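You operate a simulated robot arm through the tools that you are given. There is no shell and no other tool.

You run a simulated robot arm. Do the job below in one go: nothing can be reset, and whatever is moved stays where it is left.

TASK
Rack the small frames by colour and run the lock rod through.
Fine: each frame in the slot of its tape's colour. Where these are worked on the way, their far stop is far enough and under half their travel is too little: lock rod.

It is judged by the outcome, as a careful person would: the job done as asked, and still so three seconds after it is handed in. It fails if anything else is knocked over, pushed out of place, dropped, spilled or broken.

THE ROBOT
A 7-joint arm with a three-finger gripper, fixed in place. Base frame: the origin is at the foot of the arm, x ahead of it, y to its left, z up. Units: cm, degrees, N and s.
Its first joint turns from -166.0 to 166.0 degrees. Payload 2.69 kg.
Tool frame: the origin (TCP) lies between the finger pads and is the grasp point; the fingertips stand 3 cm ahead of it; z points along the fingers, y is the line along which they close. The gripper opens to 12.8 cm. The gripper's body begins 11.7 cm behind the TCP.
Orientation is told as [roll, pitch, yaw] about the base's x, y, z axes, in that order, counted from this pose: with the fingers straight down and closing along the base's y, the tool's x points along the base's -x, its y along +y and its z along -z.

THE INTERFACE
- The arm moves only by the tool move_arm. Its argument "commands" is one flat list of numbers, 7 for each row, row after row: the shift along the base's x, y, z in cm, then the turn, a rotation vector about the base's x, y, z in degrees, then the finger opening in cm, from 0 to 12.8. In form: [tx, ty, tz, rx, ry, rz, grip, tx, ty, tz, rx, ry, rz, grip, ...]. A call has 1 to 20 rows; each row shifts and turns the commanded pose from where the row before left it. A row lasts 0.2 s, in which the tool goes at most 5 cm and 8.6 degrees; a call with a longer step from one row to the next is refused whole, and so is a gripper value outside its range. A pose out of reach is approached as far as the arm can. The call stops where the force on the tool passes 40 N (or 10 N more than at its start, if that is more) or the arm is blocked; 0.2 s more then pass. The fingers move at their own pace and stop on an object; they squeeze with about 23 N. The grip force told is the motor's: it shows also when the fingers shut on nothing. Time passes only in rows, and 0.2 s behind the last, so rows that do not move let the fingers close. It gives the time, the measured TCP pose, the force on the tool (base axes), the opening and the grip force at its end, in the units of the frame above (readings bear some noise), with the torque about the TCP (base axes, N m) and any sound that the robot's microphone picked up.
- Cameras (640 x 400 px; columns grow to the right, rows downward): "scene" is fixed at [4.98, 64.95, 176.35]; the picture's right is [-0.49, -0.87, 0.00], its down [-0.49, 0.28, -0.83] and it looks along [0.72, -0.41, -0.56] (base axes); focal length 297 px, centre (320, 200). "wrist" rides on the gripper at [5.8, 5.4, -13.1] in the tool frame; the picture's right is [-0.68, 0.74, 0.00], its down [-0.62, -0.57, -0.55] and it looks along [-0.40, -0.37, 0.84] (tool axes); focal length 234 px, centre (320, 200). There is no depth. A picture from a camera that has moved, and an enlarged one, comes with that camera's place and axes in the base frame and with its lens.
- camera(camera): a new picture of that camera. The clock stands still meanwhile.
- lift_body(by): slides the trunk up (or, below 0, down) by that many cm; the arm rides with it, the base frame stays. It gives what a move gives, with no picture.
- zoom(camera, box): a new picture of the part [left, top, right, bottom] of that camera's present view, enlarged. The clock stands still meanwhile.
- hand_in(): hands the job in; it is judged then, once.

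Nothing tells you positions but the pictures and the camera data. Unless the task says otherwise, let go and move clear before handing in.

The tools are called after "Request:" as name(argument=value, ...) on one line, values as JSON. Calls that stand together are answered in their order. move_arm: Moves the arm, as the interface text tells. Its arguments: {"type":"object","properties":{"commands":{"type":"array"}},"required":["commands"]} The other tools are called the same way: lift_body (by) slides the trunk up or down; camera (camera) takes a picture; zoom (camera, box) takes an enlarged picture of a part of a camera's view; hand_in () hands the job in.

At the start:

```text
time: 0.0
tcp_pos: [50.26, 19.19, 148.68]
orientation: [0.0, -0.1, 0.0]
ft_force: [0.1, -0.5, -0.6]
torque: [0.02, -0.03, -0.01]
gripper_width: 12.8
finger_force: 0.0
trunk travel left (down, up): [-20.0, 15.0]
```

scene: 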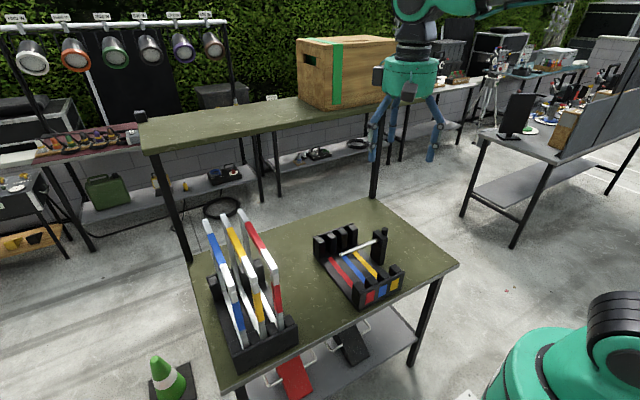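
wrist: 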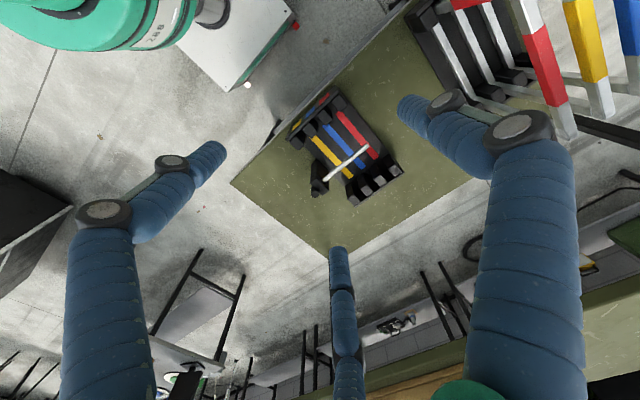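

I see a table with a source rack holding three tall frames (blue, yellow, red tape) and a destination rack with red, blue and yellow slots and a lock rod. I'll zoom in for details before moving anything.

Request:
zoom(camera="scene", box=[190, 190, 310, 380])

Request:
zoom(camera="scene", box=[300, 210, 420, 320])

Request:
zoom(camera="wrist", box=[270, 70, 430, 220])

Request:
zoom(camera="wrist", box=[400, 0, 640, 150])

```text
2.11 times, centred on (250, 285) of scene
camera zoom: at [4.98, 64.95, 176.35], right [-0.49, -0.87, 0.0], down [-0.49, 0.28, -0.83], along [0.72, -0.41, -0.56], focal length 626 px, centre (467, 21)
```

zoom: 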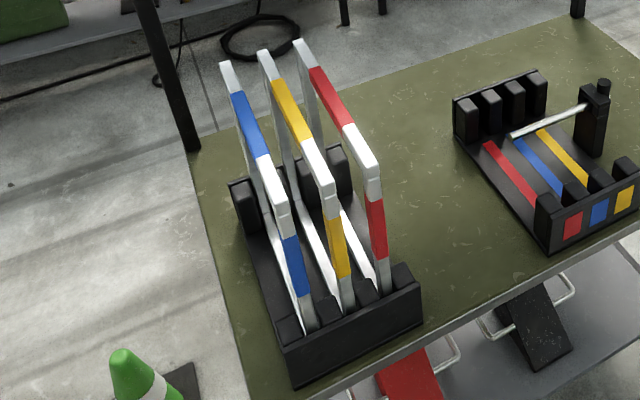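

```text
3.64 times, centred on (360, 265) of scene
camera zoom: at [4.98, 64.95, 176.35], right [-0.49, -0.87, 0.0], down [-0.49, 0.28, -0.83], along [0.72, -0.41, -0.56], focal length 1081 px, centre (174, -36)
```

zoom: 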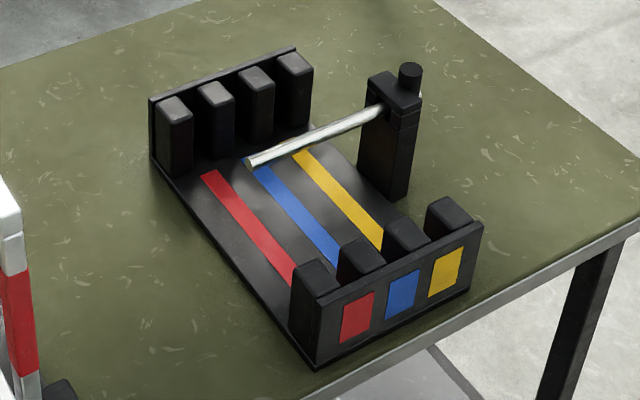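

```text
2.67 times, centred on (350, 145) of wrist
camera zoom: at [44.35, 24.54, 161.78], right [0.68, 0.74, 0.0], down [0.62, -0.57, 0.55], along [0.4, -0.37, -0.84], focal length 624 px, centre (240, 347)
```

zoom: 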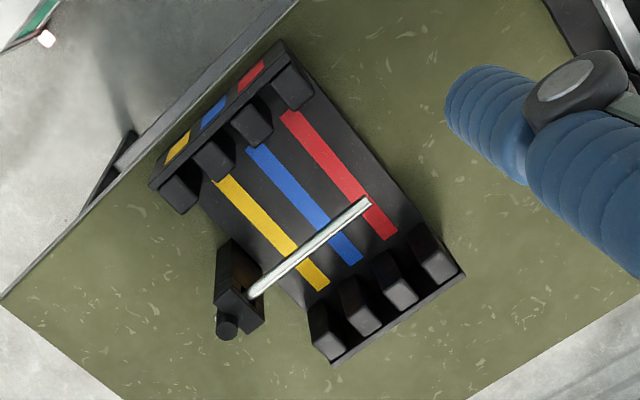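

```text
2.67 times, centred on (520, 75) of wrist
camera zoom: at [44.35, 24.54, 161.78], right [0.68, 0.74, 0.0], down [0.62, -0.57, 0.55], along [0.4, -0.37, -0.84], focal length 624 px, centre (-213, 533)
```

zoom: 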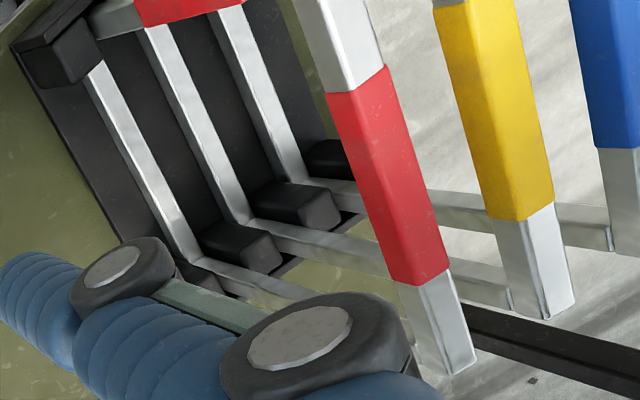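

The destination rack has its slots along x at about y = 17.5 (red), 11.7 (blue) and 6.3 (yellow), with the rod already spanning them at about z = 99. The source frames stand at about y = 47, 54 and 61. I'll move the wrist camera left for a better view of the frames.

Request:
move_arm(commands=[0, 4.5, 0, 0, 0, 0, 12.8, 0, 4.5, 0, 0, 0, 0, 12.8, 0, 4.5, 0, 0, 0, 0, 12.8, 0, 4.5, 0, 0, 0, 0, 12.8, 0, 4.5, 0, 0, 0, 0, 12.8, 0, 4.5, 0, 0, 0, 0, 12.8, 0, 0, 0, 0, 0, 0, 12.8])

Request:
camera(camera="wrist")

Request:
camera(camera="scene")

```text
time: 1.6
tcp_pos: [50.39, 46.67, 148.62]
orientation: [0.0, 0.0, -0.1]
ft_force: [-0.6, 0.6, 0.5]
torque: [-0.09, -0.03, -0.01]
gripper_width: 12.81
finger_force: 0.0
trunk travel left (down, up): [-20.0, 15.0]
```

```text
taken
camera wrist: at [44.48, 52.04, 161.74], right [0.68, 0.74, 0.0], down [0.62, -0.57, 0.55], along [0.4, -0.37, -0.84], focal length 234 px, centre (320, 200)
```

wrist: 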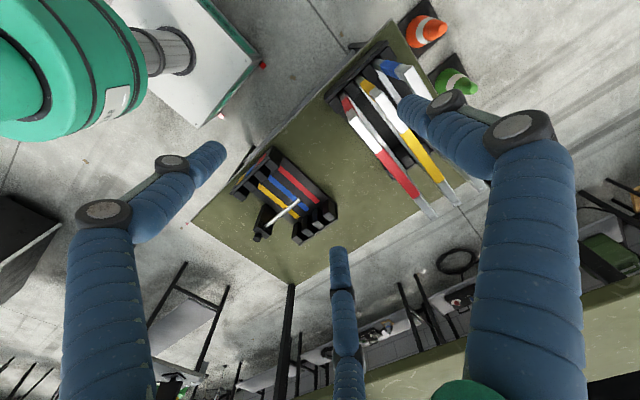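

```text
taken
```

scene: 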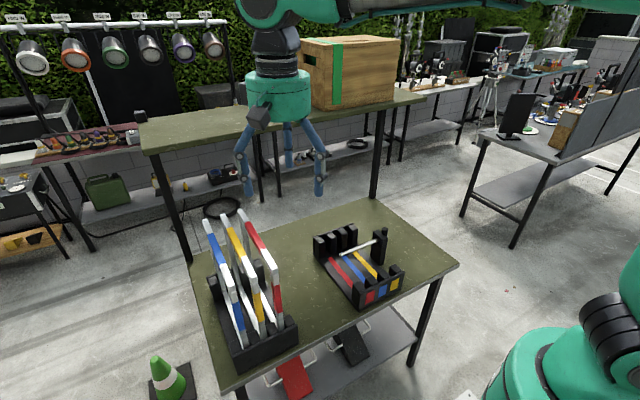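

The wrist view now shows both racks. I'll zoom in on the frames and the rod to triangulate them.

Request:
zoom(camera="wrist", box=[310, 20, 490, 230])

Request:
zoom(camera="wrist", box=[220, 135, 350, 255])

Request:
zoom(camera="scene", box=[195, 200, 300, 290])

Request:
zoom(camera="scene", box=[195, 280, 305, 375])

Request:
zoom(camera="scene", box=[340, 220, 410, 280])

```text
1.90 times, centred on (400, 125) of wrist
camera zoom: at [44.48, 52.04, 161.74], right [0.68, 0.74, 0.0], down [0.62, -0.57, 0.55], along [0.4, -0.37, -0.84], focal length 446 px, centre (168, 343)
```

zoom: 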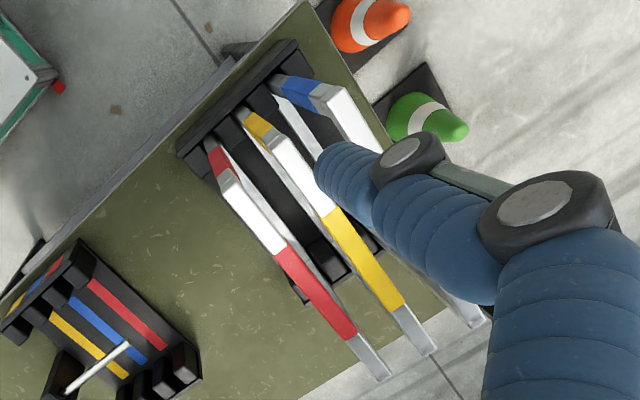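

```text
3.33 times, centred on (285, 195) of wrist
camera zoom: at [44.48, 52.04, 161.74], right [0.68, 0.74, 0.0], down [0.62, -0.57, 0.55], along [0.4, -0.37, -0.84], focal length 781 px, centre (437, 217)
```

zoom: 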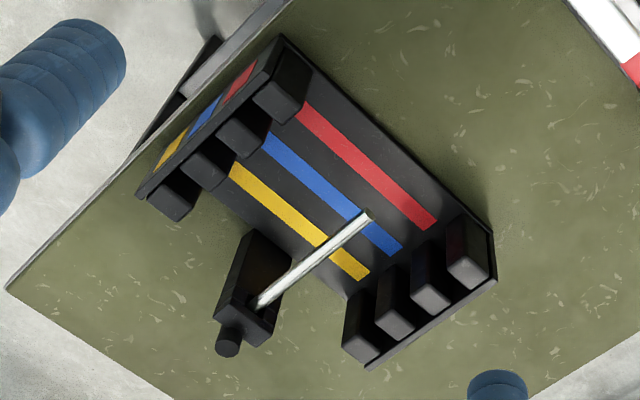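

```text
4.44 times, centred on (248, 245) of scene
camera zoom: at [4.98, 64.95, 176.35], right [-0.49, -0.87, 0.0], down [-0.49, 0.28, -0.83], along [0.72, -0.41, -0.56], focal length 1322 px, centre (642, 0)
```

zoom: 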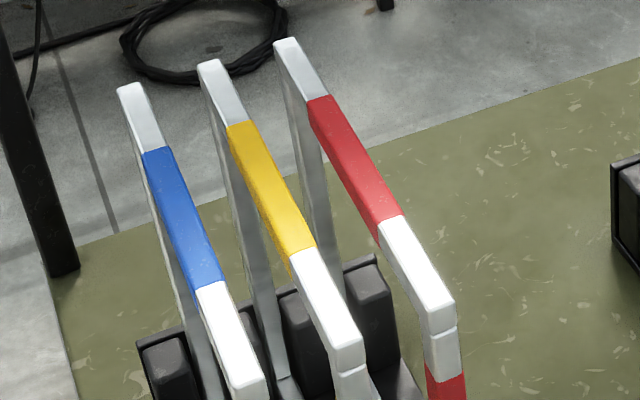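

```text
4.21 times, centred on (250, 328) of scene
camera zoom: at [4.98, 64.95, 176.35], right [-0.49, -0.87, 0.0], down [-0.49, 0.28, -0.83], along [0.72, -0.41, -0.56], focal length 1252 px, centre (615, -337)
```

zoom: 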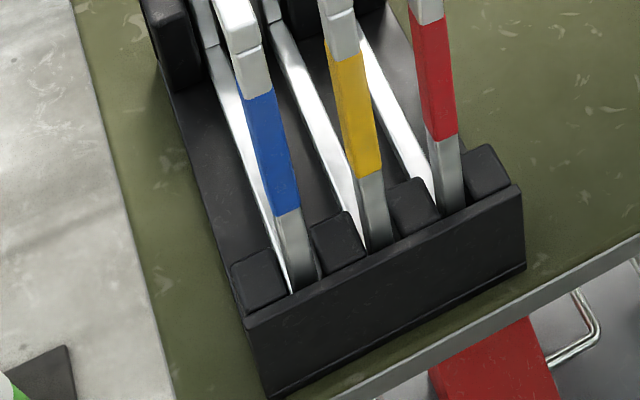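

```text
6.67 times, centred on (375, 250) of scene
camera zoom: at [4.98, 64.95, 176.35], right [-0.49, -0.87, 0.0], down [-0.49, 0.28, -0.83], along [0.72, -0.41, -0.56], focal length 1982 px, centre (-47, -133)
```

zoom: 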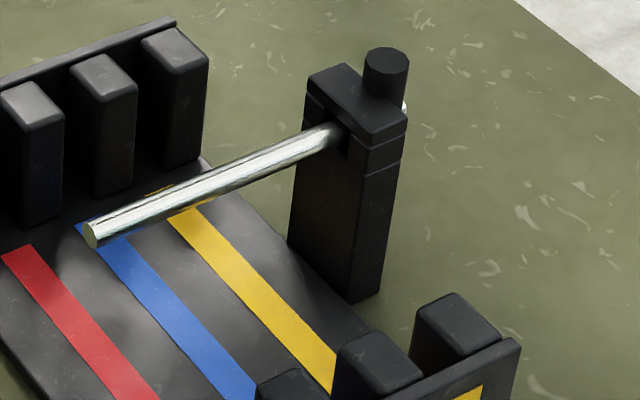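

I put the rod's knob near (70, -1.5, 101) and the frame tops near z = 116. I'll move above the knob for a close look.

Request:
move_arm(commands=[1.5, -3.7, -1.9, 0, 0, 0, 12.8, 1.5, -3.7, -1.9, 0, 0, 0, 12.8, 1.5, -3.7, -1.9, 0, 0, 0, 12.8, 1.5, -3.7, -1.9, 0, 0, 0, 12.8, 1.5, -3.7, -1.9, 0, 0, 0, 12.8, 1.5, -3.7, -1.9, 0, 0, 0, 12.8, 1.5, -3.7, -1.9, 0, 0, 0, 12.8, 1.5, -3.7, -1.9, 0, 0, 0, 12.8, 1.5, -3.7, -1.9, 0, 0, 0, 12.8, 1.5, -3.7, -1.9, 0, 0, 0, 12.8, 1.5, -3.7, -1.9, 0, 0, 0, 12.8, 1.5, -3.7, -1.9, 0, 0, 0, 12.8, 1.5, -3.7, -1.9, 0, 0, 0, 12.8, 0, 0, 0, 0, 0, 0, 12.8])

Request:
camera(camera="wrist")

Request:
camera(camera="scene")

```text
time: 4.6
tcp_pos: [69.79, -1.79, 123.93]
orientation: [0.0, 0.0, 0.0]
ft_force: [1.1, -0.6, 0.0]
torque: [0.04, 0.08, 0.0]
gripper_width: 12.8
finger_force: 0.0
trunk travel left (down, up): [-20.0, 15.0]
```

```text
taken
camera wrist: at [63.87, 3.52, 137.02], right [0.68, 0.74, 0.0], down [0.62, -0.57, 0.55], along [0.4, -0.37, -0.84], focal length 234 px, centre (320, 200)
```

wrist: 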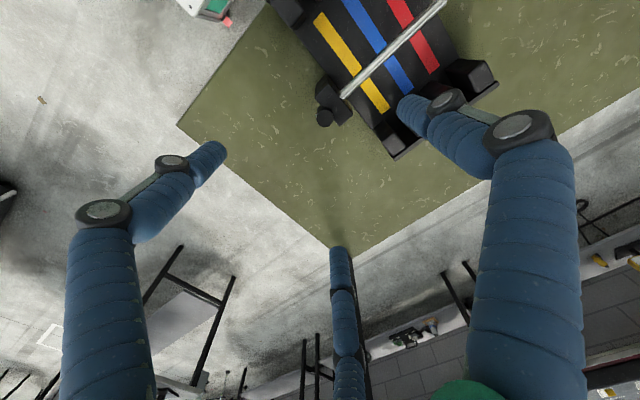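

```text
taken
```

scene: 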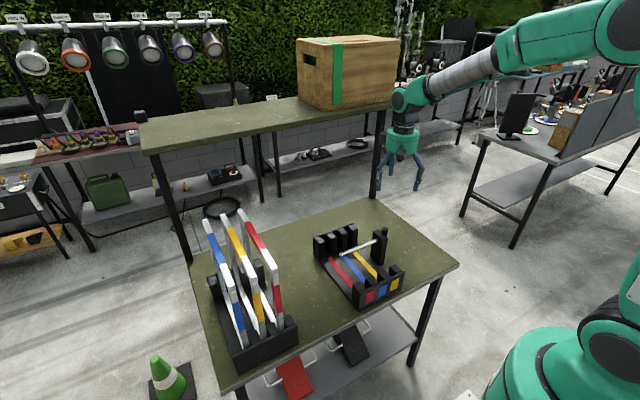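

Request:
zoom(camera="wrist", box=[260, 0, 500, 160])

Request:
zoom(camera="scene", box=[300, 140, 440, 270])

```text
2.50 times, centred on (380, 80) of wrist
camera zoom: at [63.87, 3.52, 137.02], right [0.68, 0.74, 0.0], down [0.62, -0.57, 0.55], along [0.4, -0.37, -0.84], focal length 585 px, centre (170, 500)
```

zoom: 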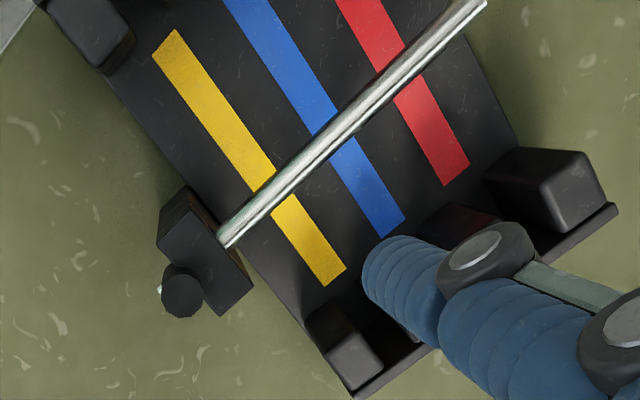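

```text
3.08 times, centred on (370, 205) of scene
camera zoom: at [4.98, 64.95, 176.35], right [-0.49, -0.87, 0.0], down [-0.49, 0.28, -0.83], along [0.72, -0.41, -0.56], focal length 915 px, centre (166, 185)
```

zoom: 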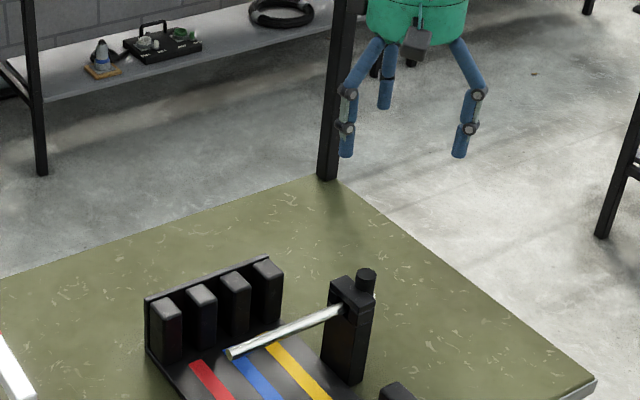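

The rod lies along y at about x = 71, z = 97, with an upright knob at about (70.9, -2, 100.6) just outside its post. It must be drawn out before racking, so I'll turn the gripper 90° to straddle the knob along x.

Request:
move_arm(commands=[0.1, 0, -0.9, 0, 0, 8.2, 12.8, 0.1, 0, -0.9, 0, 0, 8.2, 12.8, 0.1, 0, -0.9, 0, 0, 8.2, 12.8, 0.1, 0, -0.9, 0, 0, 8.2, 12.8, 0.1, 0, -0.9, 0, 0, 8.2, 12.8, 0.1, 0, -0.9, 0, 0, 8.2, 12.8, 0.1, 0, -0.9, 0, 0, 8.2, 12.8, 0.1, 0, -0.9, 0, 0, 8.2, 12.8, 0.1, 0, -0.9, 0, 0, 8.2, 12.8, 0.1, 0, -0.9, 0, 0, 8.2, 12.8, 0, 0, 0, 0, 0, 8.0, 12.8, 0, 0, 0, 0, 0, 0, 12.8])

Request:
camera(camera="wrist")

Request:
camera(camera="scene")

```text
time: 7.2
tcp_pos: [70.79, -1.96, 115.0]
orientation: [0.1, 0.0, 90.2]
ft_force: [0.7, 0.6, -0.1]
torque: [0.03, 0.01, 0.02]
gripper_width: 12.78
finger_force: 0.0
trunk travel left (down, up): [-20.0, 15.0]
```

```text
taken
camera wrist: at [65.33, -7.71, 128.08], right [-0.74, 0.68, 0.0], down [0.56, 0.62, 0.55], along [0.37, 0.4, -0.84], focal length 234 px, centre (320, 200)
```

wrist: 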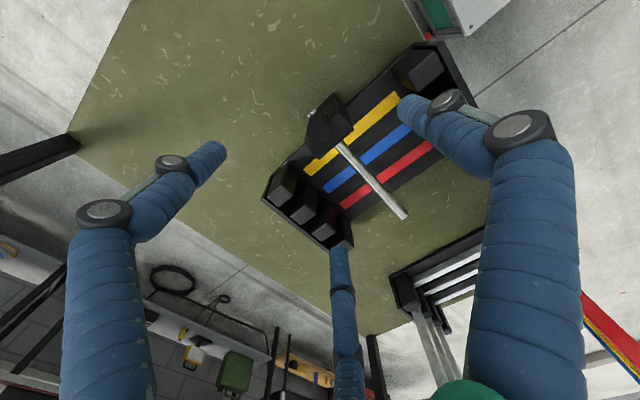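

```text
taken
```

scene: 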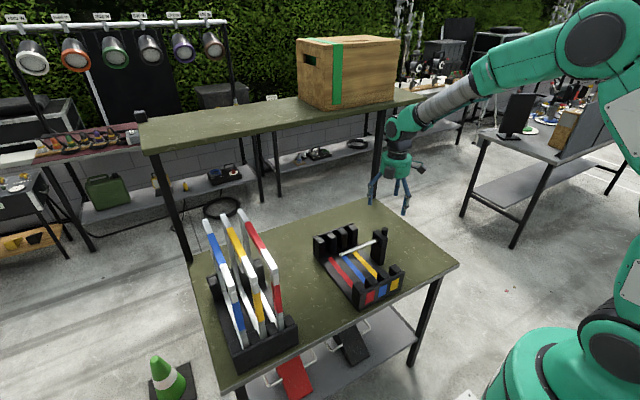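

Request:
zoom(camera="wrist", box=[270, 70, 430, 230])

Request:
zoom(camera="scene", box=[340, 140, 440, 270])

```text
2.50 times, centred on (350, 150) of wrist
camera zoom: at [65.33, -7.71, 128.08], right [-0.74, 0.68, 0.0], down [0.56, 0.62, 0.55], along [0.37, 0.4, -0.84], focal length 585 px, centre (245, 325)
```

zoom: 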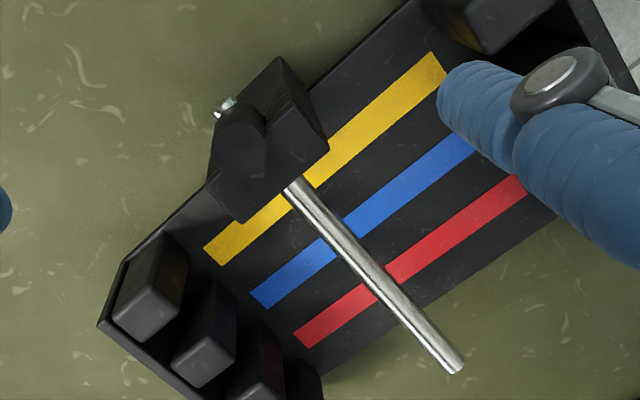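

```text
3.08 times, centred on (390, 205) of scene
camera zoom: at [4.98, 64.95, 176.35], right [-0.49, -0.87, 0.0], down [-0.49, 0.28, -0.83], along [0.72, -0.41, -0.56], focal length 915 px, centre (105, 185)
```

zoom: 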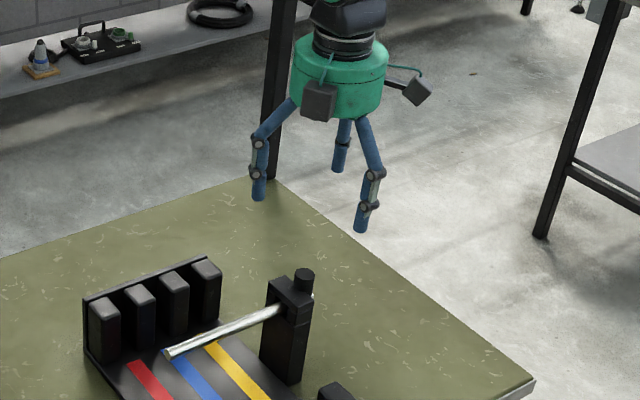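

The knob is at about (70.8, -2.0) with its top near z = 100.6, and the gripper is centred over it. I'll come down with the fingers half open and check.

Request:
move_arm(commands=[0, 0, -3, 0, 0, 0, 8, 0, 0, -3, 0, 0, 0, 7, 0, 0, -3, 0, 0, 0, 7, 0, 0, -2, 0, 0, 0, 7, 0, 0, -1.5, 0, 0, 0, 7, 0, 0, 0, 0, 0, 0, 7])

Request:
camera(camera="wrist")

Request:
zoom(camera="scene", box=[340, 170, 440, 280])

```text
time: 8.6
tcp_pos: [70.54, -2.14, 102.47]
orientation: [-0.1, 0.1, 90.0]
ft_force: [-0.6, -0.7, -0.3]
torque: [0.01, -0.01, 0.0]
gripper_width: 7.03
finger_force: 0.0
trunk travel left (down, up): [-20.0, 15.0]
```

```text
taken
camera wrist: at [65.17, -7.94, 115.63], right [-0.74, 0.68, 0.0], down [0.57, 0.62, 0.55], along [0.37, 0.4, -0.84], focal length 234 px, centre (320, 200)
```

wrist: 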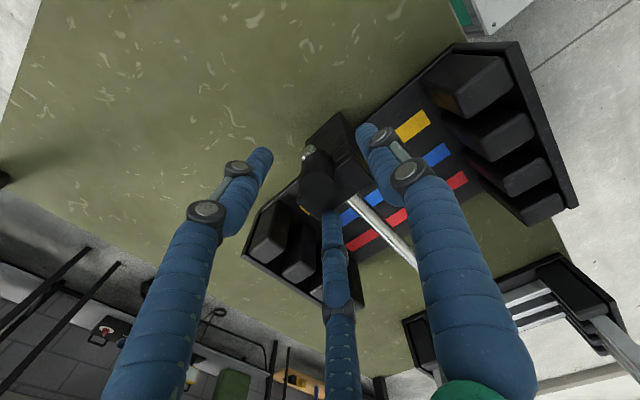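

```text
3.64 times, centred on (390, 225) of scene
camera zoom: at [4.98, 64.95, 176.35], right [-0.49, -0.87, 0.0], down [-0.49, 0.28, -0.83], along [0.72, -0.41, -0.56], focal length 1081 px, centre (66, 109)
```

zoom: 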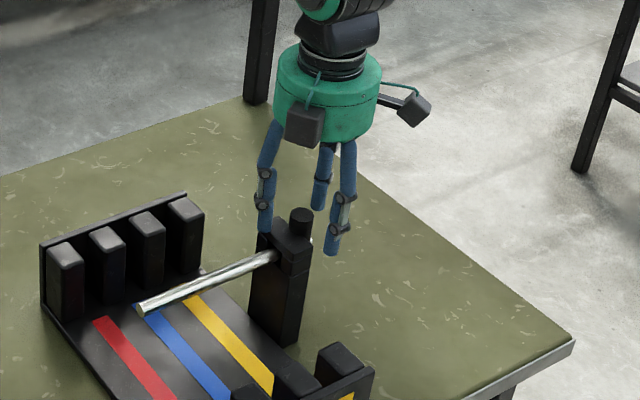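

Request:
zoom(camera="wrist", box=[240, 90, 440, 230])

```text
2.86 times, centred on (340, 160) of wrist
camera zoom: at [65.17, -7.94, 115.63], right [-0.74, 0.68, 0.0], down [0.57, 0.62, 0.55], along [0.37, 0.4, -0.84], focal length 669 px, centre (263, 314)
```

zoom: 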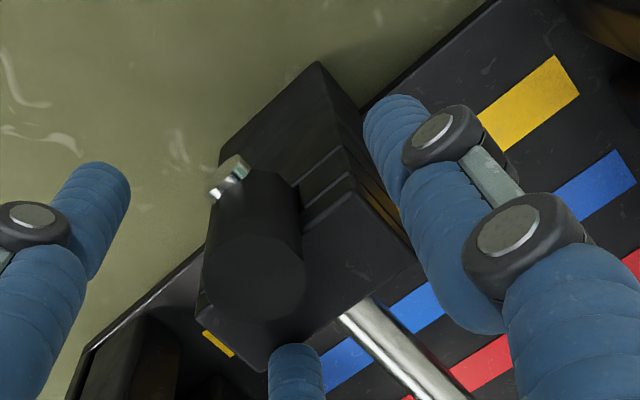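

The knob sits between the fingers at about (70.5, -2.3). I'll lower 2.2 cm and close on it.

Request:
move_arm(commands=[0, -0.1, -1.2, 0, 0, 0, 7, 0, -0.1, -1.0, 0, 0, 0, 7, 0, 0, 0, 0, 0, 0, 5, 0, 0, 0, 0, 0, 0, 3, 0, 0, 0, 0, 0, 0, 1.5, 0, 0, 0, 0, 0, 0, 1.5])

Request:
zoom(camera="wrist", box=[240, 90, 440, 230])

Request:
zoom(camera="scene", box=[340, 170, 440, 280])

```text
time: 9.8
tcp_pos: [71.0, -2.22, 100.88]
orientation: [-0.7, 0.0, 90.0]
ft_force: [-14.6, -0.7, 19.0]
torque: [0.39, 0.2, -0.27]
gripper_width: 2.6
finger_force: 44.7
trunk travel left (down, up): [-20.0, 15.0]
stopped in row 5: the force on the tool passed its limit at 42 N (the readings are from after the stop); the commanded pose is now the measured one
```

```text
2.86 times, centred on (340, 160) of wrist
camera zoom: at [65.4, -8.13, 114.0], right [-0.74, 0.68, -0.01], down [0.56, 0.62, 0.56], along [0.38, 0.4, -0.83], focal length 669 px, centre (263, 314)
```

zoom: 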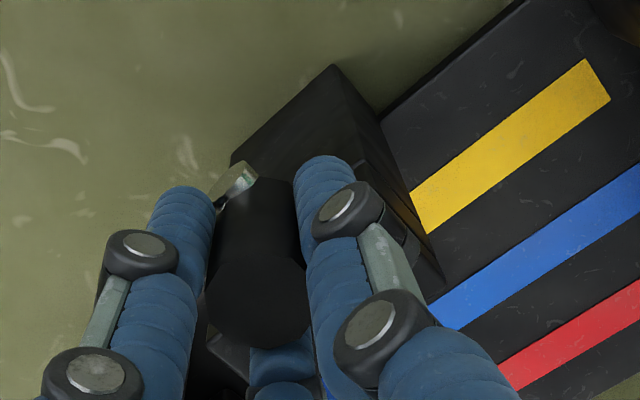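

```text
3.64 times, centred on (390, 225) of scene
camera zoom: at [4.98, 64.95, 176.35], right [-0.49, -0.87, 0.0], down [-0.49, 0.28, -0.83], along [0.72, -0.41, -0.56], focal length 1081 px, centre (66, 109)
```

zoom: 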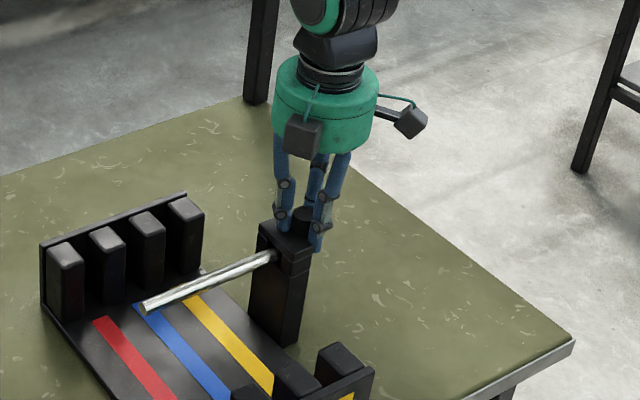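

The fingers stopped on the knob at 2.6 cm, but there is some residual side and upward force because I was slightly off centre. I'll let it settle and re-read the force.

Request:
move_arm(commands=[0, 0, 0, 0, 0, 0, 1.5, 0, 0, 0, 0, 0, 0, 1.5])

```text
time: 10.4
tcp_pos: [71.02, -2.25, 100.92]
orientation: [-0.8, -0.1, 90.0]
ft_force: [-20.2, -0.6, 28.7]
torque: [0.27, 0.93, -0.16]
gripper_width: 2.55
finger_force: 45.5
trunk travel left (down, up): [-20.0, 15.0]
```

Request:
move_arm(commands=[0, 0, 0, 0, 0, 0, 5, 0, 0, 0, 0, 0, 0, 5, 0, 0, 0, 0, 0, 0, 5])

Request:
zoom(camera="wrist", box=[240, 90, 440, 230])

```text
time: 11.2
tcp_pos: [71.13, -2.33, 100.72]
orientation: [-0.6, 0.0, 90.0]
ft_force: [0.5, 0.3, 0.0]
torque: [0.03, 0.04, 0.01]
gripper_width: 5.0
finger_force: 0.0
trunk travel left (down, up): [-20.0, 15.0]
```

```text
2.86 times, centred on (340, 160) of wrist
camera zoom: at [65.6, -8.11, 113.78], right [-0.74, 0.68, -0.01], down [0.56, 0.62, 0.55], along [0.38, 0.4, -0.83], focal length 669 px, centre (263, 314)
```

zoom: 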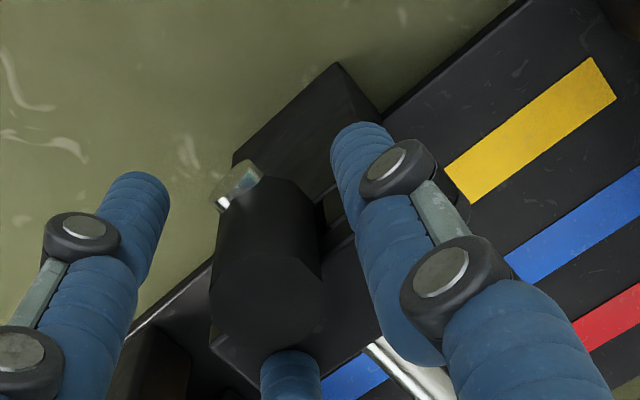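

With the fingers open to 5 cm there is no contact force, so closing low caused the push. I'll raise 0.8 cm, recentre slightly and close again.

Request:
move_arm(commands=[-0.15, 0, 0.8, 0.6, 0, 0, 5, 0, 0, 0, 0, 0, 0, 3.5, 0, 0, 0, 0, 0, 0, 2.4, 0, 0, 0, 0, 0, 0, 2.4])

Request:
zoom(camera="wrist", box=[240, 90, 440, 230])

```text
time: 12.2
tcp_pos: [70.97, -2.25, 101.5]
orientation: [-0.6, -0.6, 90.0]
ft_force: [-4.1, 0.2, -1.5]
torque: [0.16, 0.14, -0.01]
gripper_width: 2.53
finger_force: 45.0
trunk travel left (down, up): [-20.0, 15.0]
```

```text
2.86 times, centred on (340, 160) of wrist
camera zoom: at [65.41, -8.18, 114.56], right [-0.74, 0.68, 0.0], down [0.56, 0.61, 0.56], along [0.38, 0.41, -0.83], focal length 669 px, centre (263, 314)
```

zoom: 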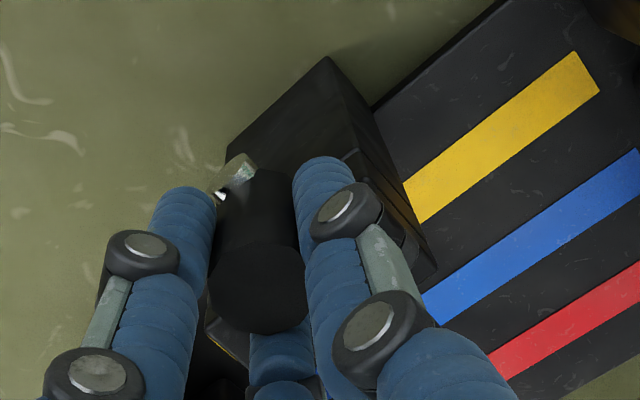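

The knob is now held at 2.53 cm with little side force. I'll pull the rod out along -y, starting gently.

Request:
move_arm(commands=[0, -0.7, 0, 0, 0, 0, 2.0, 0, -1, 0, 0, 0, 0, 2.0, 0, -1, 0, 0, 0, 0, 2.0, 0, -1, 0, 0, 0, 0, 2.0, 0, 0, 0, 0, 0, 0, 2.0])

Request:
zoom(camera="scene", box=[310, 170, 450, 290])

```text
time: 13.4
tcp_pos: [70.99, -6.06, 101.59]
orientation: [-0.5, -0.6, 90.0]
ft_force: [-8.8, -0.4, -12.5]
torque: [-0.14, 0.27, -0.02]
gripper_width: 2.56
finger_force: 45.3
trunk travel left (down, up): [-20.0, 15.0]
```

```text
3.33 times, centred on (380, 230) of scene
camera zoom: at [4.98, 64.95, 176.35], right [-0.49, -0.87, 0.0], down [-0.49, 0.28, -0.83], along [0.72, -0.41, -0.56], focal length 991 px, centre (120, 100)
```

zoom: 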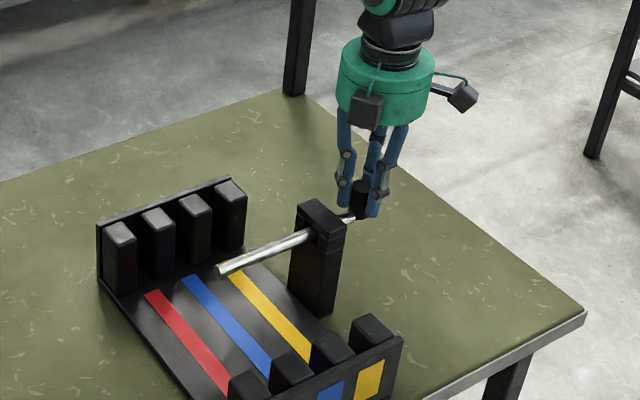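

The rod slides freely with the knob, 3.8 cm so far. I'll keep pulling towards its far stop.

Request:
move_arm(commands=[-0.05, -1, -0.1, 0, 0, 0, 2.0, 0, -1.1, 0, 0, 0, 0, 2.0, 0, -1.1, 0, 0, 0, 0, 2.0, 0, -1.1, 0, 0, 0, 0, 2.0, 0, -1.1, 0, 0, 0, 0, 2.0, 0, -1.1, 0, 0, 0, 0, 2.0, 0, -1.1, 0, 0, 0, 0, 2.0, 0, 0, 0, 0, 0, 0, 2.0])

Request:
zoom(camera="scene", box=[310, 170, 450, 290])

```text
time: 15.2
tcp_pos: [70.91, -13.66, 101.6]
orientation: [-0.8, -0.6, 90.0]
ft_force: [-5.9, 0.5, 9.2]
torque: [-0.03, -0.05, -0.02]
gripper_width: 2.51
finger_force: 45.0
trunk travel left (down, up): [-20.0, 15.0]
```

```text
3.33 times, centred on (380, 230) of scene
camera zoom: at [4.98, 64.95, 176.35], right [-0.49, -0.87, 0.0], down [-0.49, 0.28, -0.83], along [0.72, -0.41, -0.56], focal length 991 px, centre (120, 100)
```

zoom: 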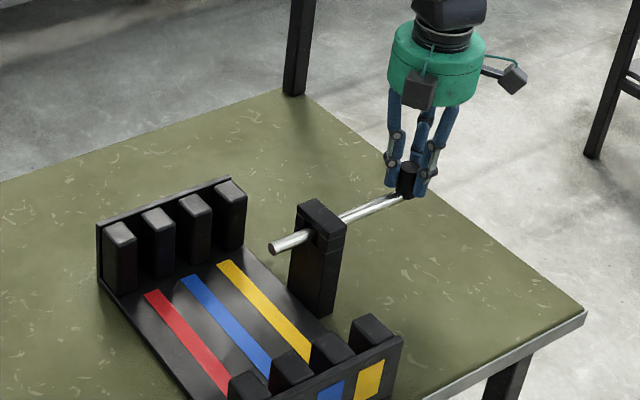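

Request:
move_arm(commands=[-0.05, -1, 0, 0, 0, 0, 2.0, 0, -1, 0, 0, 0, 0, 2.0, 0, -1, 0, 0, 0, 0, 2.0, 0, -1, 0, 0, 0, 0, 2.0, 0, -1, 0, 0, 0, 0, 2.0, 0, -1, 0, 0, 0, 0, 2.0, 0, 0, 0, 0, 0, 0, 2.0])

Request:
zoom(camera="scene", box=[310, 170, 450, 290])

```text
time: 16.5
tcp_pos: [70.99, -18.43, 101.56]
orientation: [-0.5, -0.8, 90.1]
ft_force: [-3.8, 13.3, 9.2]
torque: [1.27, 0.19, 0.02]
gripper_width: 2.54
finger_force: 44.6
trunk travel left (down, up): [-20.0, 15.0]
stopped in row 6: the force on the tool passed its limit at 51 N (the readings are from after the stop); the commanded pose is now the measured one
```

```text
3.33 times, centred on (380, 230) of scene
camera zoom: at [4.98, 64.95, 176.35], right [-0.49, -0.87, 0.0], down [-0.49, 0.28, -0.83], along [0.72, -0.41, -0.56], focal length 991 px, centre (120, 100)
```

zoom: 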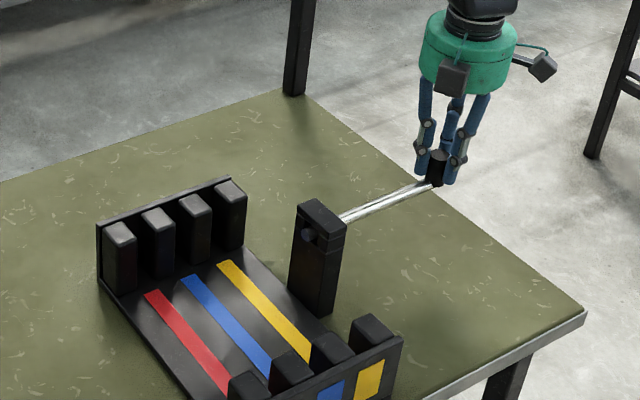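

The rod hit its far stop with the knob at about y = -18.4 and is fully clear of the slots. I'll release, rise and turn the gripper back.

Request:
move_arm(commands=[0, 0, 0, 0, 0, 0, 5, 0, 0, 0, 0, 0, 0, 6, 0, 0, 0, 0.5, 0.8, 0, 6, 0, 0, 3, 0, 0, 0, 6, 0, 0, 4, 0, 0, 0, 6, 0, 0, 4.5, 0, 0, 0, 6, 0, 0, 4.5, 0, 0, 0, 6, 0, 0, 0, 0, 0, 0, 6])

Request:
zoom(camera="scene", box=[310, 170, 450, 290])

```text
time: 18.3
tcp_pos: [70.95, -18.69, 117.63]
orientation: [0.3, -1.3, 90.0]
ft_force: [0.2, -0.2, 0.6]
torque: [-0.04, -0.02, 0.01]
gripper_width: 5.98
finger_force: 0.1
trunk travel left (down, up): [-20.0, 15.0]
```

```text
3.33 times, centred on (380, 230) of scene
camera zoom: at [4.98, 64.95, 176.35], right [-0.49, -0.87, 0.0], down [-0.49, 0.28, -0.83], along [0.72, -0.41, -0.56], focal length 991 px, centre (120, 100)
```

zoom: 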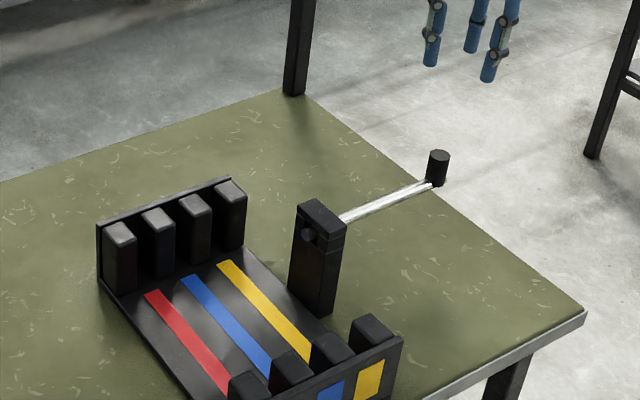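

The rod is fully withdrawn and untouched otherwise. I'll turn the gripper back to yaw 0 while moving over the destination rack to measure its slots.

Request:
move_arm(commands=[0, 2.6, 0.5, -1.3, -0.3, 0, 12.8, 0, 2.8, 0.5, 0, 0, -8.2, 12.8, 0, 2.8, 0.5, 0, 0, -8.2, 12.8, 0, 2.8, 0.5, 0, 0, -8.2, 12.8, 0, 2.8, 0.5, 0, 0, -8.2, 12.8, 0, 2.8, 0.5, 0, 0, -8.2, 12.8, 0, 2.8, 0.5, 0, 0, -8.2, 12.8, 0, 2.8, 0.5, 0, 0, -8.2, 12.8, 0, 2.8, 0.5, 0, 0, -8.2, 12.8, 0, 2.8, 0.5, 0, 0, -8.2, 12.8, 0, 2.8, 0.5, 0, 0, -8.1, 12.8, 0, 0, 0, 0, 0, -8.1, 12.8, 0, 0, 0, 0, 0, 0, 12.8])

Request:
camera(camera="wrist")

```text
time: 21.1
tcp_pos: [71.11, 11.94, 122.98]
orientation: [0.0, 0.0, -0.1]
ft_force: [0.1, -0.2, 0.8]
torque: [0.03, 0.04, -0.03]
gripper_width: 12.8
finger_force: 0.1
trunk travel left (down, up): [-20.0, 15.0]
```

```text
taken
camera wrist: at [65.12, 17.31, 136.04], right [0.68, 0.74, 0.0], down [0.62, -0.57, 0.55], along [0.4, -0.37, -0.84], focal length 234 px, centre (320, 200)
```

wrist: 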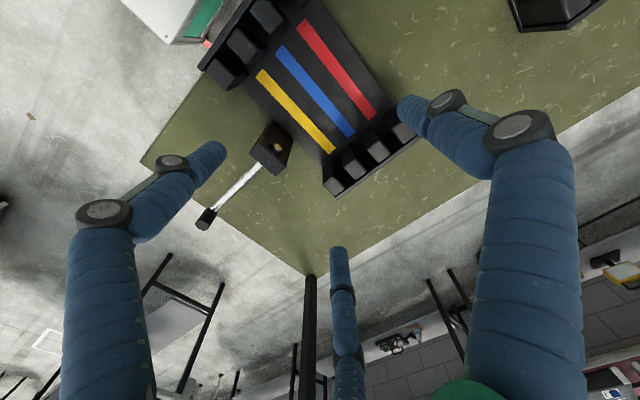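

Request:
zoom(camera="wrist", box=[190, 0, 430, 150])

Request:
zoom(camera="wrist", box=[310, 90, 430, 200])

Request:
zoom(camera="wrist", box=[190, 0, 310, 90])

```text
2.67 times, centred on (310, 75) of wrist
camera zoom: at [65.12, 17.31, 136.04], right [0.68, 0.74, 0.0], down [0.62, -0.57, 0.55], along [0.4, -0.37, -0.84], focal length 624 px, centre (347, 533)
```

zoom: 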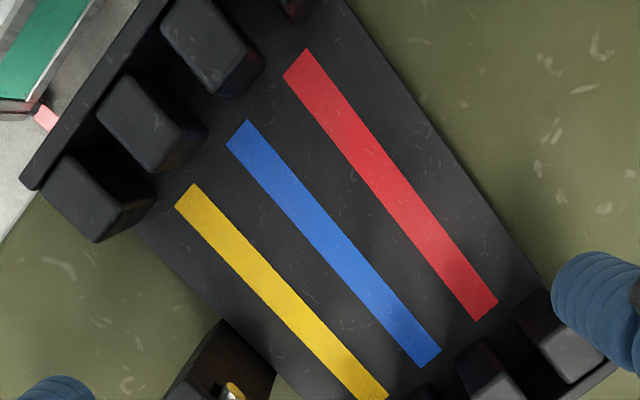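

```text
3.64 times, centred on (370, 145) of wrist
camera zoom: at [65.12, 17.31, 136.04], right [0.68, 0.74, 0.0], down [0.62, -0.57, 0.55], along [0.4, -0.37, -0.84], focal length 852 px, centre (138, 400)
```

zoom: 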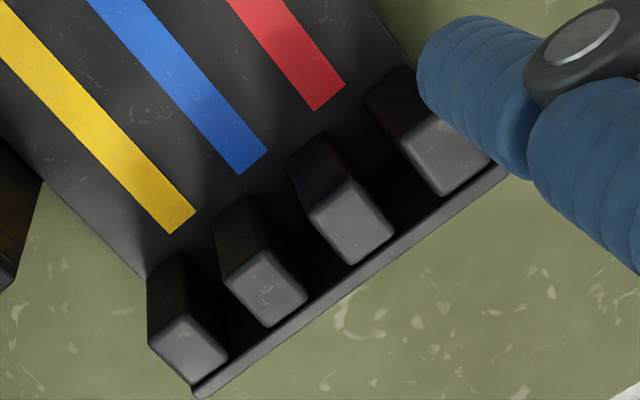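

```text
4.44 times, centred on (250, 45) of wrist
camera zoom: at [65.12, 17.31, 136.04], right [0.68, 0.74, 0.0], down [0.62, -0.57, 0.55], along [0.4, -0.37, -0.84], focal length 1041 px, centre (631, 889)
```

zoom: 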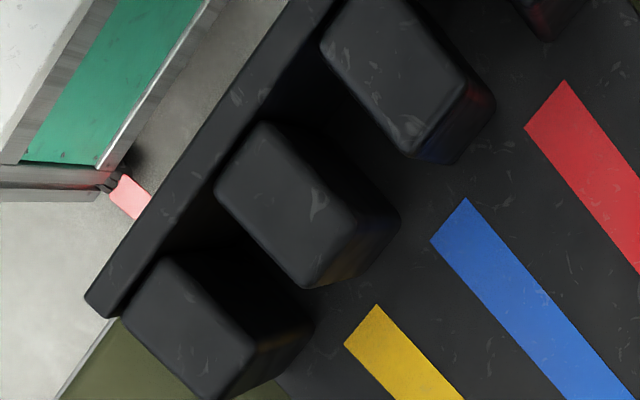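

The destination slots run along x, centred at y ≈ 6.2 (yellow), 11.7 (blue) and 17.3 (red), with their x centre at ≈ 70.8 and floor at z ≈ 86. Next I'll hover over the red frame to measure it.

Request:
move_arm(commands=[-0.1, 4.1, 1.9, 0, 0, 0, 12.8, -0.1, 4.1, 1.9, 0, 0, 0, 12.8, -0.1, 4.1, 1.9, 0, 0, 0, 12.8, -0.1, 4.1, 1.9, 0, 0, 0, 12.8, -0.1, 4.1, 1.9, 0, 0, 0, 12.8, -0.1, 4.1, 1.9, 0, 0, 0, 12.8, -0.1, 4.1, 1.9, 0, 0, 0, 12.8, -0.1, 4.1, 1.9, 0, 0, 0, 12.8, -0.1, 4.1, 1.9, 0, 0, 0, 12.8, 0, 0, 0, 0, 0, 0, 12.8])

Request:
camera(camera="wrist")

Request:
camera(camera="scene")

```text
time: 23.3
tcp_pos: [70.08, 48.52, 140.01]
orientation: [-0.2, 0.0, 0.1]
ft_force: [0.0, 0.8, -0.2]
torque: [-0.08, -0.04, -0.04]
gripper_width: 12.82
finger_force: 0.0
trunk travel left (down, up): [-20.0, 15.0]
```

```text
taken
camera wrist: at [64.27, 53.94, 153.18], right [0.68, 0.74, 0.0], down [0.62, -0.56, 0.55], along [0.4, -0.37, -0.84], focal length 234 px, centre (320, 200)
```

wrist: 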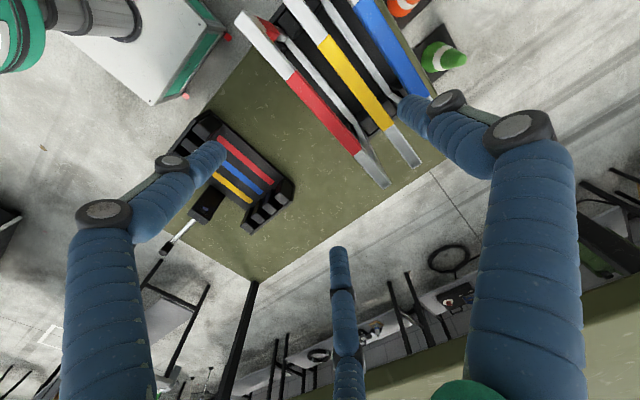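

```text
taken
```

scene: 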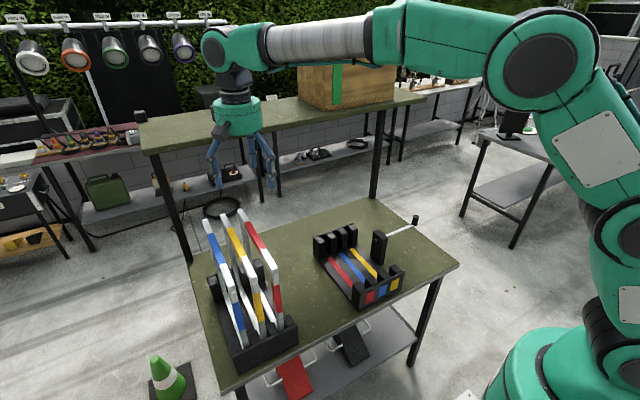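

Request:
zoom(camera="wrist", box=[220, 0, 440, 200])

Request:
zoom(camera="wrist", box=[330, 110, 440, 200])

Request:
zoom(camera="wrist", box=[225, 0, 335, 90])

```text
2.00 times, centred on (330, 100) of wrist
camera zoom: at [64.27, 53.94, 153.18], right [0.68, 0.74, 0.0], down [0.62, -0.56, 0.55], along [0.4, -0.37, -0.84], focal length 468 px, centre (300, 400)
```

zoom: 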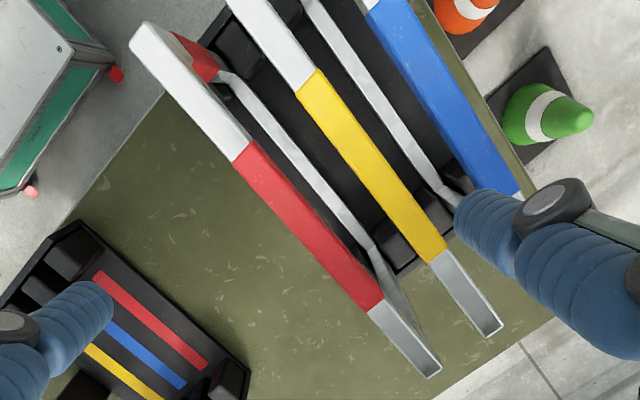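

```text
4.44 times, centred on (385, 155) of wrist
camera zoom: at [64.27, 53.94, 153.18], right [0.68, 0.74, 0.0], down [0.62, -0.56, 0.55], along [0.4, -0.37, -0.84], focal length 1041 px, centre (31, 400)
```

zoom: 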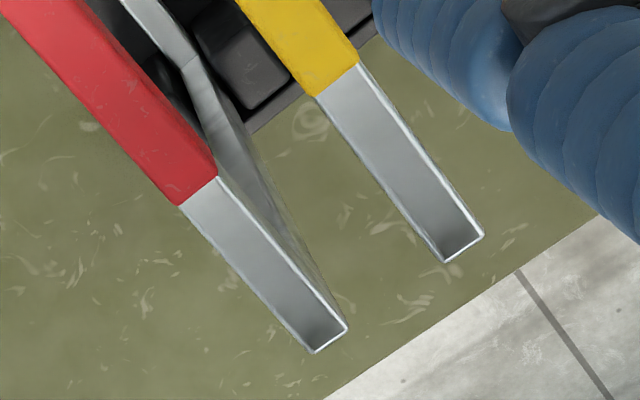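

```text
4.44 times, centred on (280, 45) of wrist
camera zoom: at [64.27, 53.94, 153.18], right [0.68, 0.74, 0.0], down [0.62, -0.56, 0.55], along [0.4, -0.37, -0.84], focal length 1041 px, centre (498, 889)
```

zoom: 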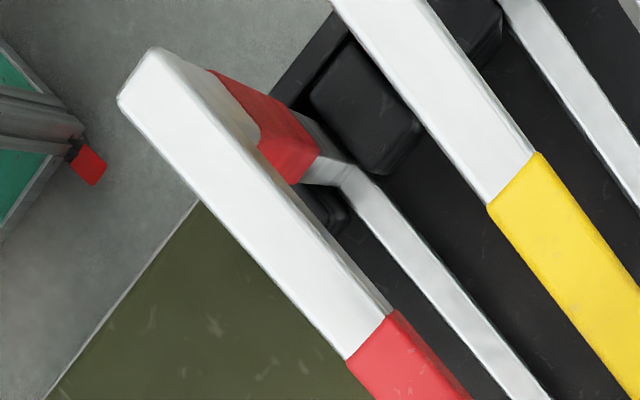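

The red frame's top bar is centred at about (71.05, 48.95) with its top near z = 118.5. The frame is about 31 cm long and 1.7 cm thick, and the neighbours are 5.7 cm apart. I'll centre over it and come down to just above the bar.

Request:
move_arm(commands=[0.5, 0.2, -3.5, 0.2, 0, 0, 5, 0.45, 0.2, -3.5, 0, 0, 0, 5, 0, 0, -3.5, 0, 0, 0, 5, 0, 0, -3.0, 0, 0, 0, 5, 0, 0, -2.0, 0, 0, 0, 5, 0, 0, 0, 0, 0, 0, 5])

Request:
camera(camera="wrist")

Request:
zoom(camera="scene", box=[180, 100, 320, 260])

```text
time: 24.7
tcp_pos: [71.14, 49.08, 124.56]
orientation: [0.2, 0.0, 0.0]
ft_force: [0.1, 1.0, 0.5]
torque: [0.02, 0.02, -0.01]
gripper_width: 5.01
finger_force: 0.0
trunk travel left (down, up): [-20.0, 15.0]
```

```text
taken
camera wrist: at [65.2, 54.46, 137.7], right [0.68, 0.74, 0.0], down [0.62, -0.57, 0.55], along [0.4, -0.37, -0.84], focal length 234 px, centre (320, 200)
```

wrist: 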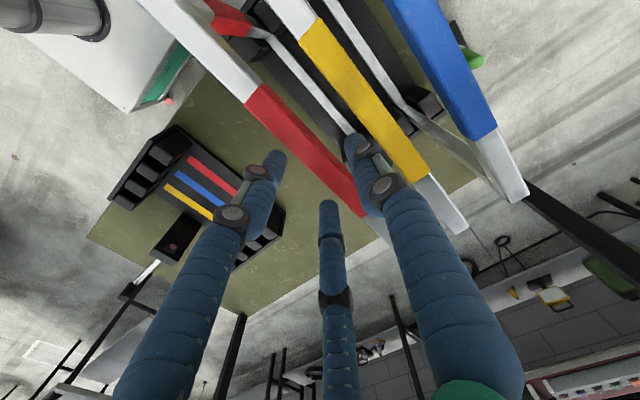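

```text
2.50 times, centred on (250, 180) of scene
camera zoom: at [4.98, 64.95, 176.35], right [-0.49, -0.87, 0.0], down [-0.49, 0.28, -0.83], along [0.72, -0.41, -0.56], focal length 743 px, centre (495, 250)
```

zoom: 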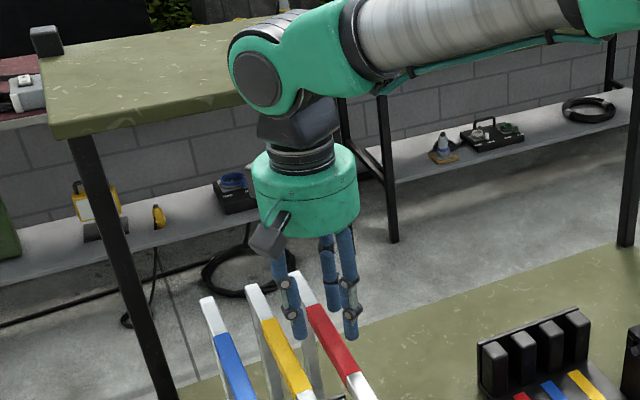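

Request:
zoom(camera="wrist", box=[220, 60, 480, 250])

```text
2.11 times, centred on (350, 155) of wrist
camera zoom: at [65.2, 54.46, 137.7], right [0.68, 0.74, 0.0], down [0.62, -0.57, 0.55], along [0.4, -0.37, -0.84], focal length 493 px, centre (257, 295)
```

zoom: 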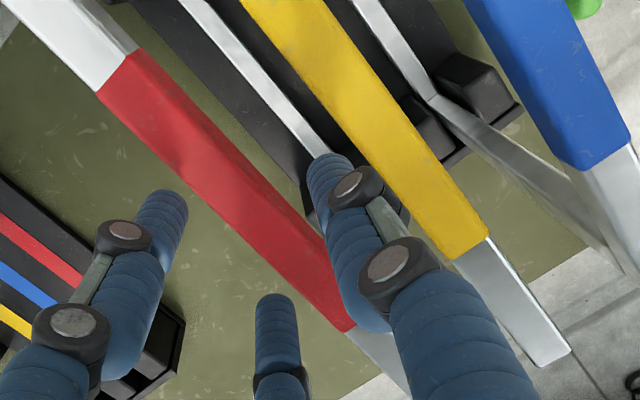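

The bar is centred under the gripper within about 0.1 cm. I'll lower the fingers astride the red bar and close gently.

Request:
move_arm(commands=[0, 0, -2, 0, 0, 0, 5, 0, 0, -2, 0, 0, 0, 5, 0, 0, -1.5, 0, 0, 0, 5, 0, 0, -1.3, 0, 0, 0, 5, 0, 0, 0, 0, 0, 0, 5, 0, 0, 0, 0, 0, 0, 3.5, 0, 0, 0, 0, 0, 0, 2.2, 0, 0, 0, 0, 0, 0, 2.2])

Request:
camera(camera="wrist")

Request:
zoom(camera="scene", box=[180, 140, 320, 280])

```text
time: 25.2
tcp_pos: [71.34, 49.43, 123.1]
orientation: [0.7, -0.8, 0.1]
ft_force: [4.4, 0.4, 12.1]
torque: [0.5, -0.03, -0.18]
gripper_width: 5.14
finger_force: 0.4
trunk travel left (down, up): [-20.0, 15.0]
stopped in row 2: the force on the tool passed its limit at 49 N (the readings are from after the stop); the commanded pose is now the measured one
```

```text
taken
camera wrist: at [65.31, 54.7, 136.24], right [0.68, 0.74, 0.02], down [0.61, -0.57, 0.55], along [0.42, -0.36, -0.83], focal length 234 px, centre (320, 200)
```

wrist: 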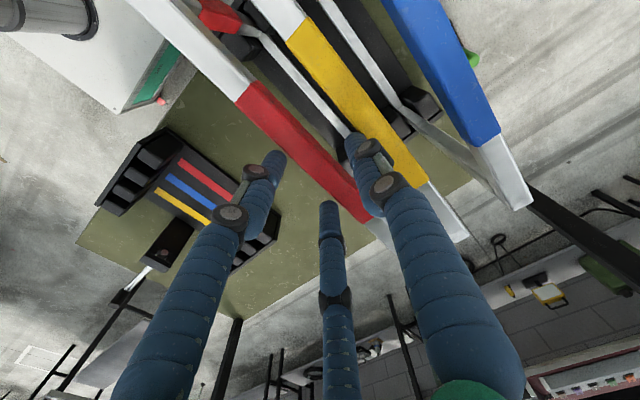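

```text
2.86 times, centred on (250, 210) of scene
camera zoom: at [4.98, 64.95, 176.35], right [-0.49, -0.87, 0.0], down [-0.49, 0.28, -0.83], along [0.72, -0.41, -0.56], focal length 850 px, centre (520, 171)
```

zoom: 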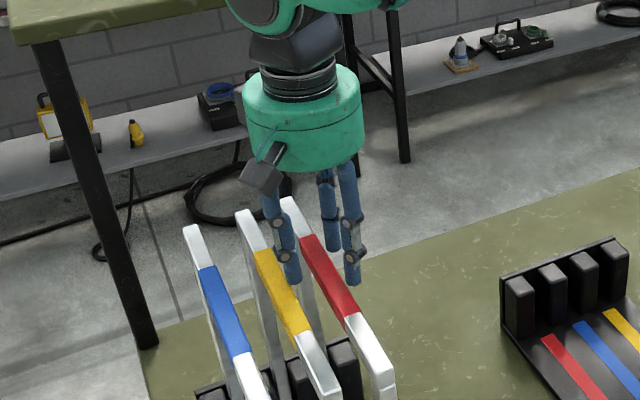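

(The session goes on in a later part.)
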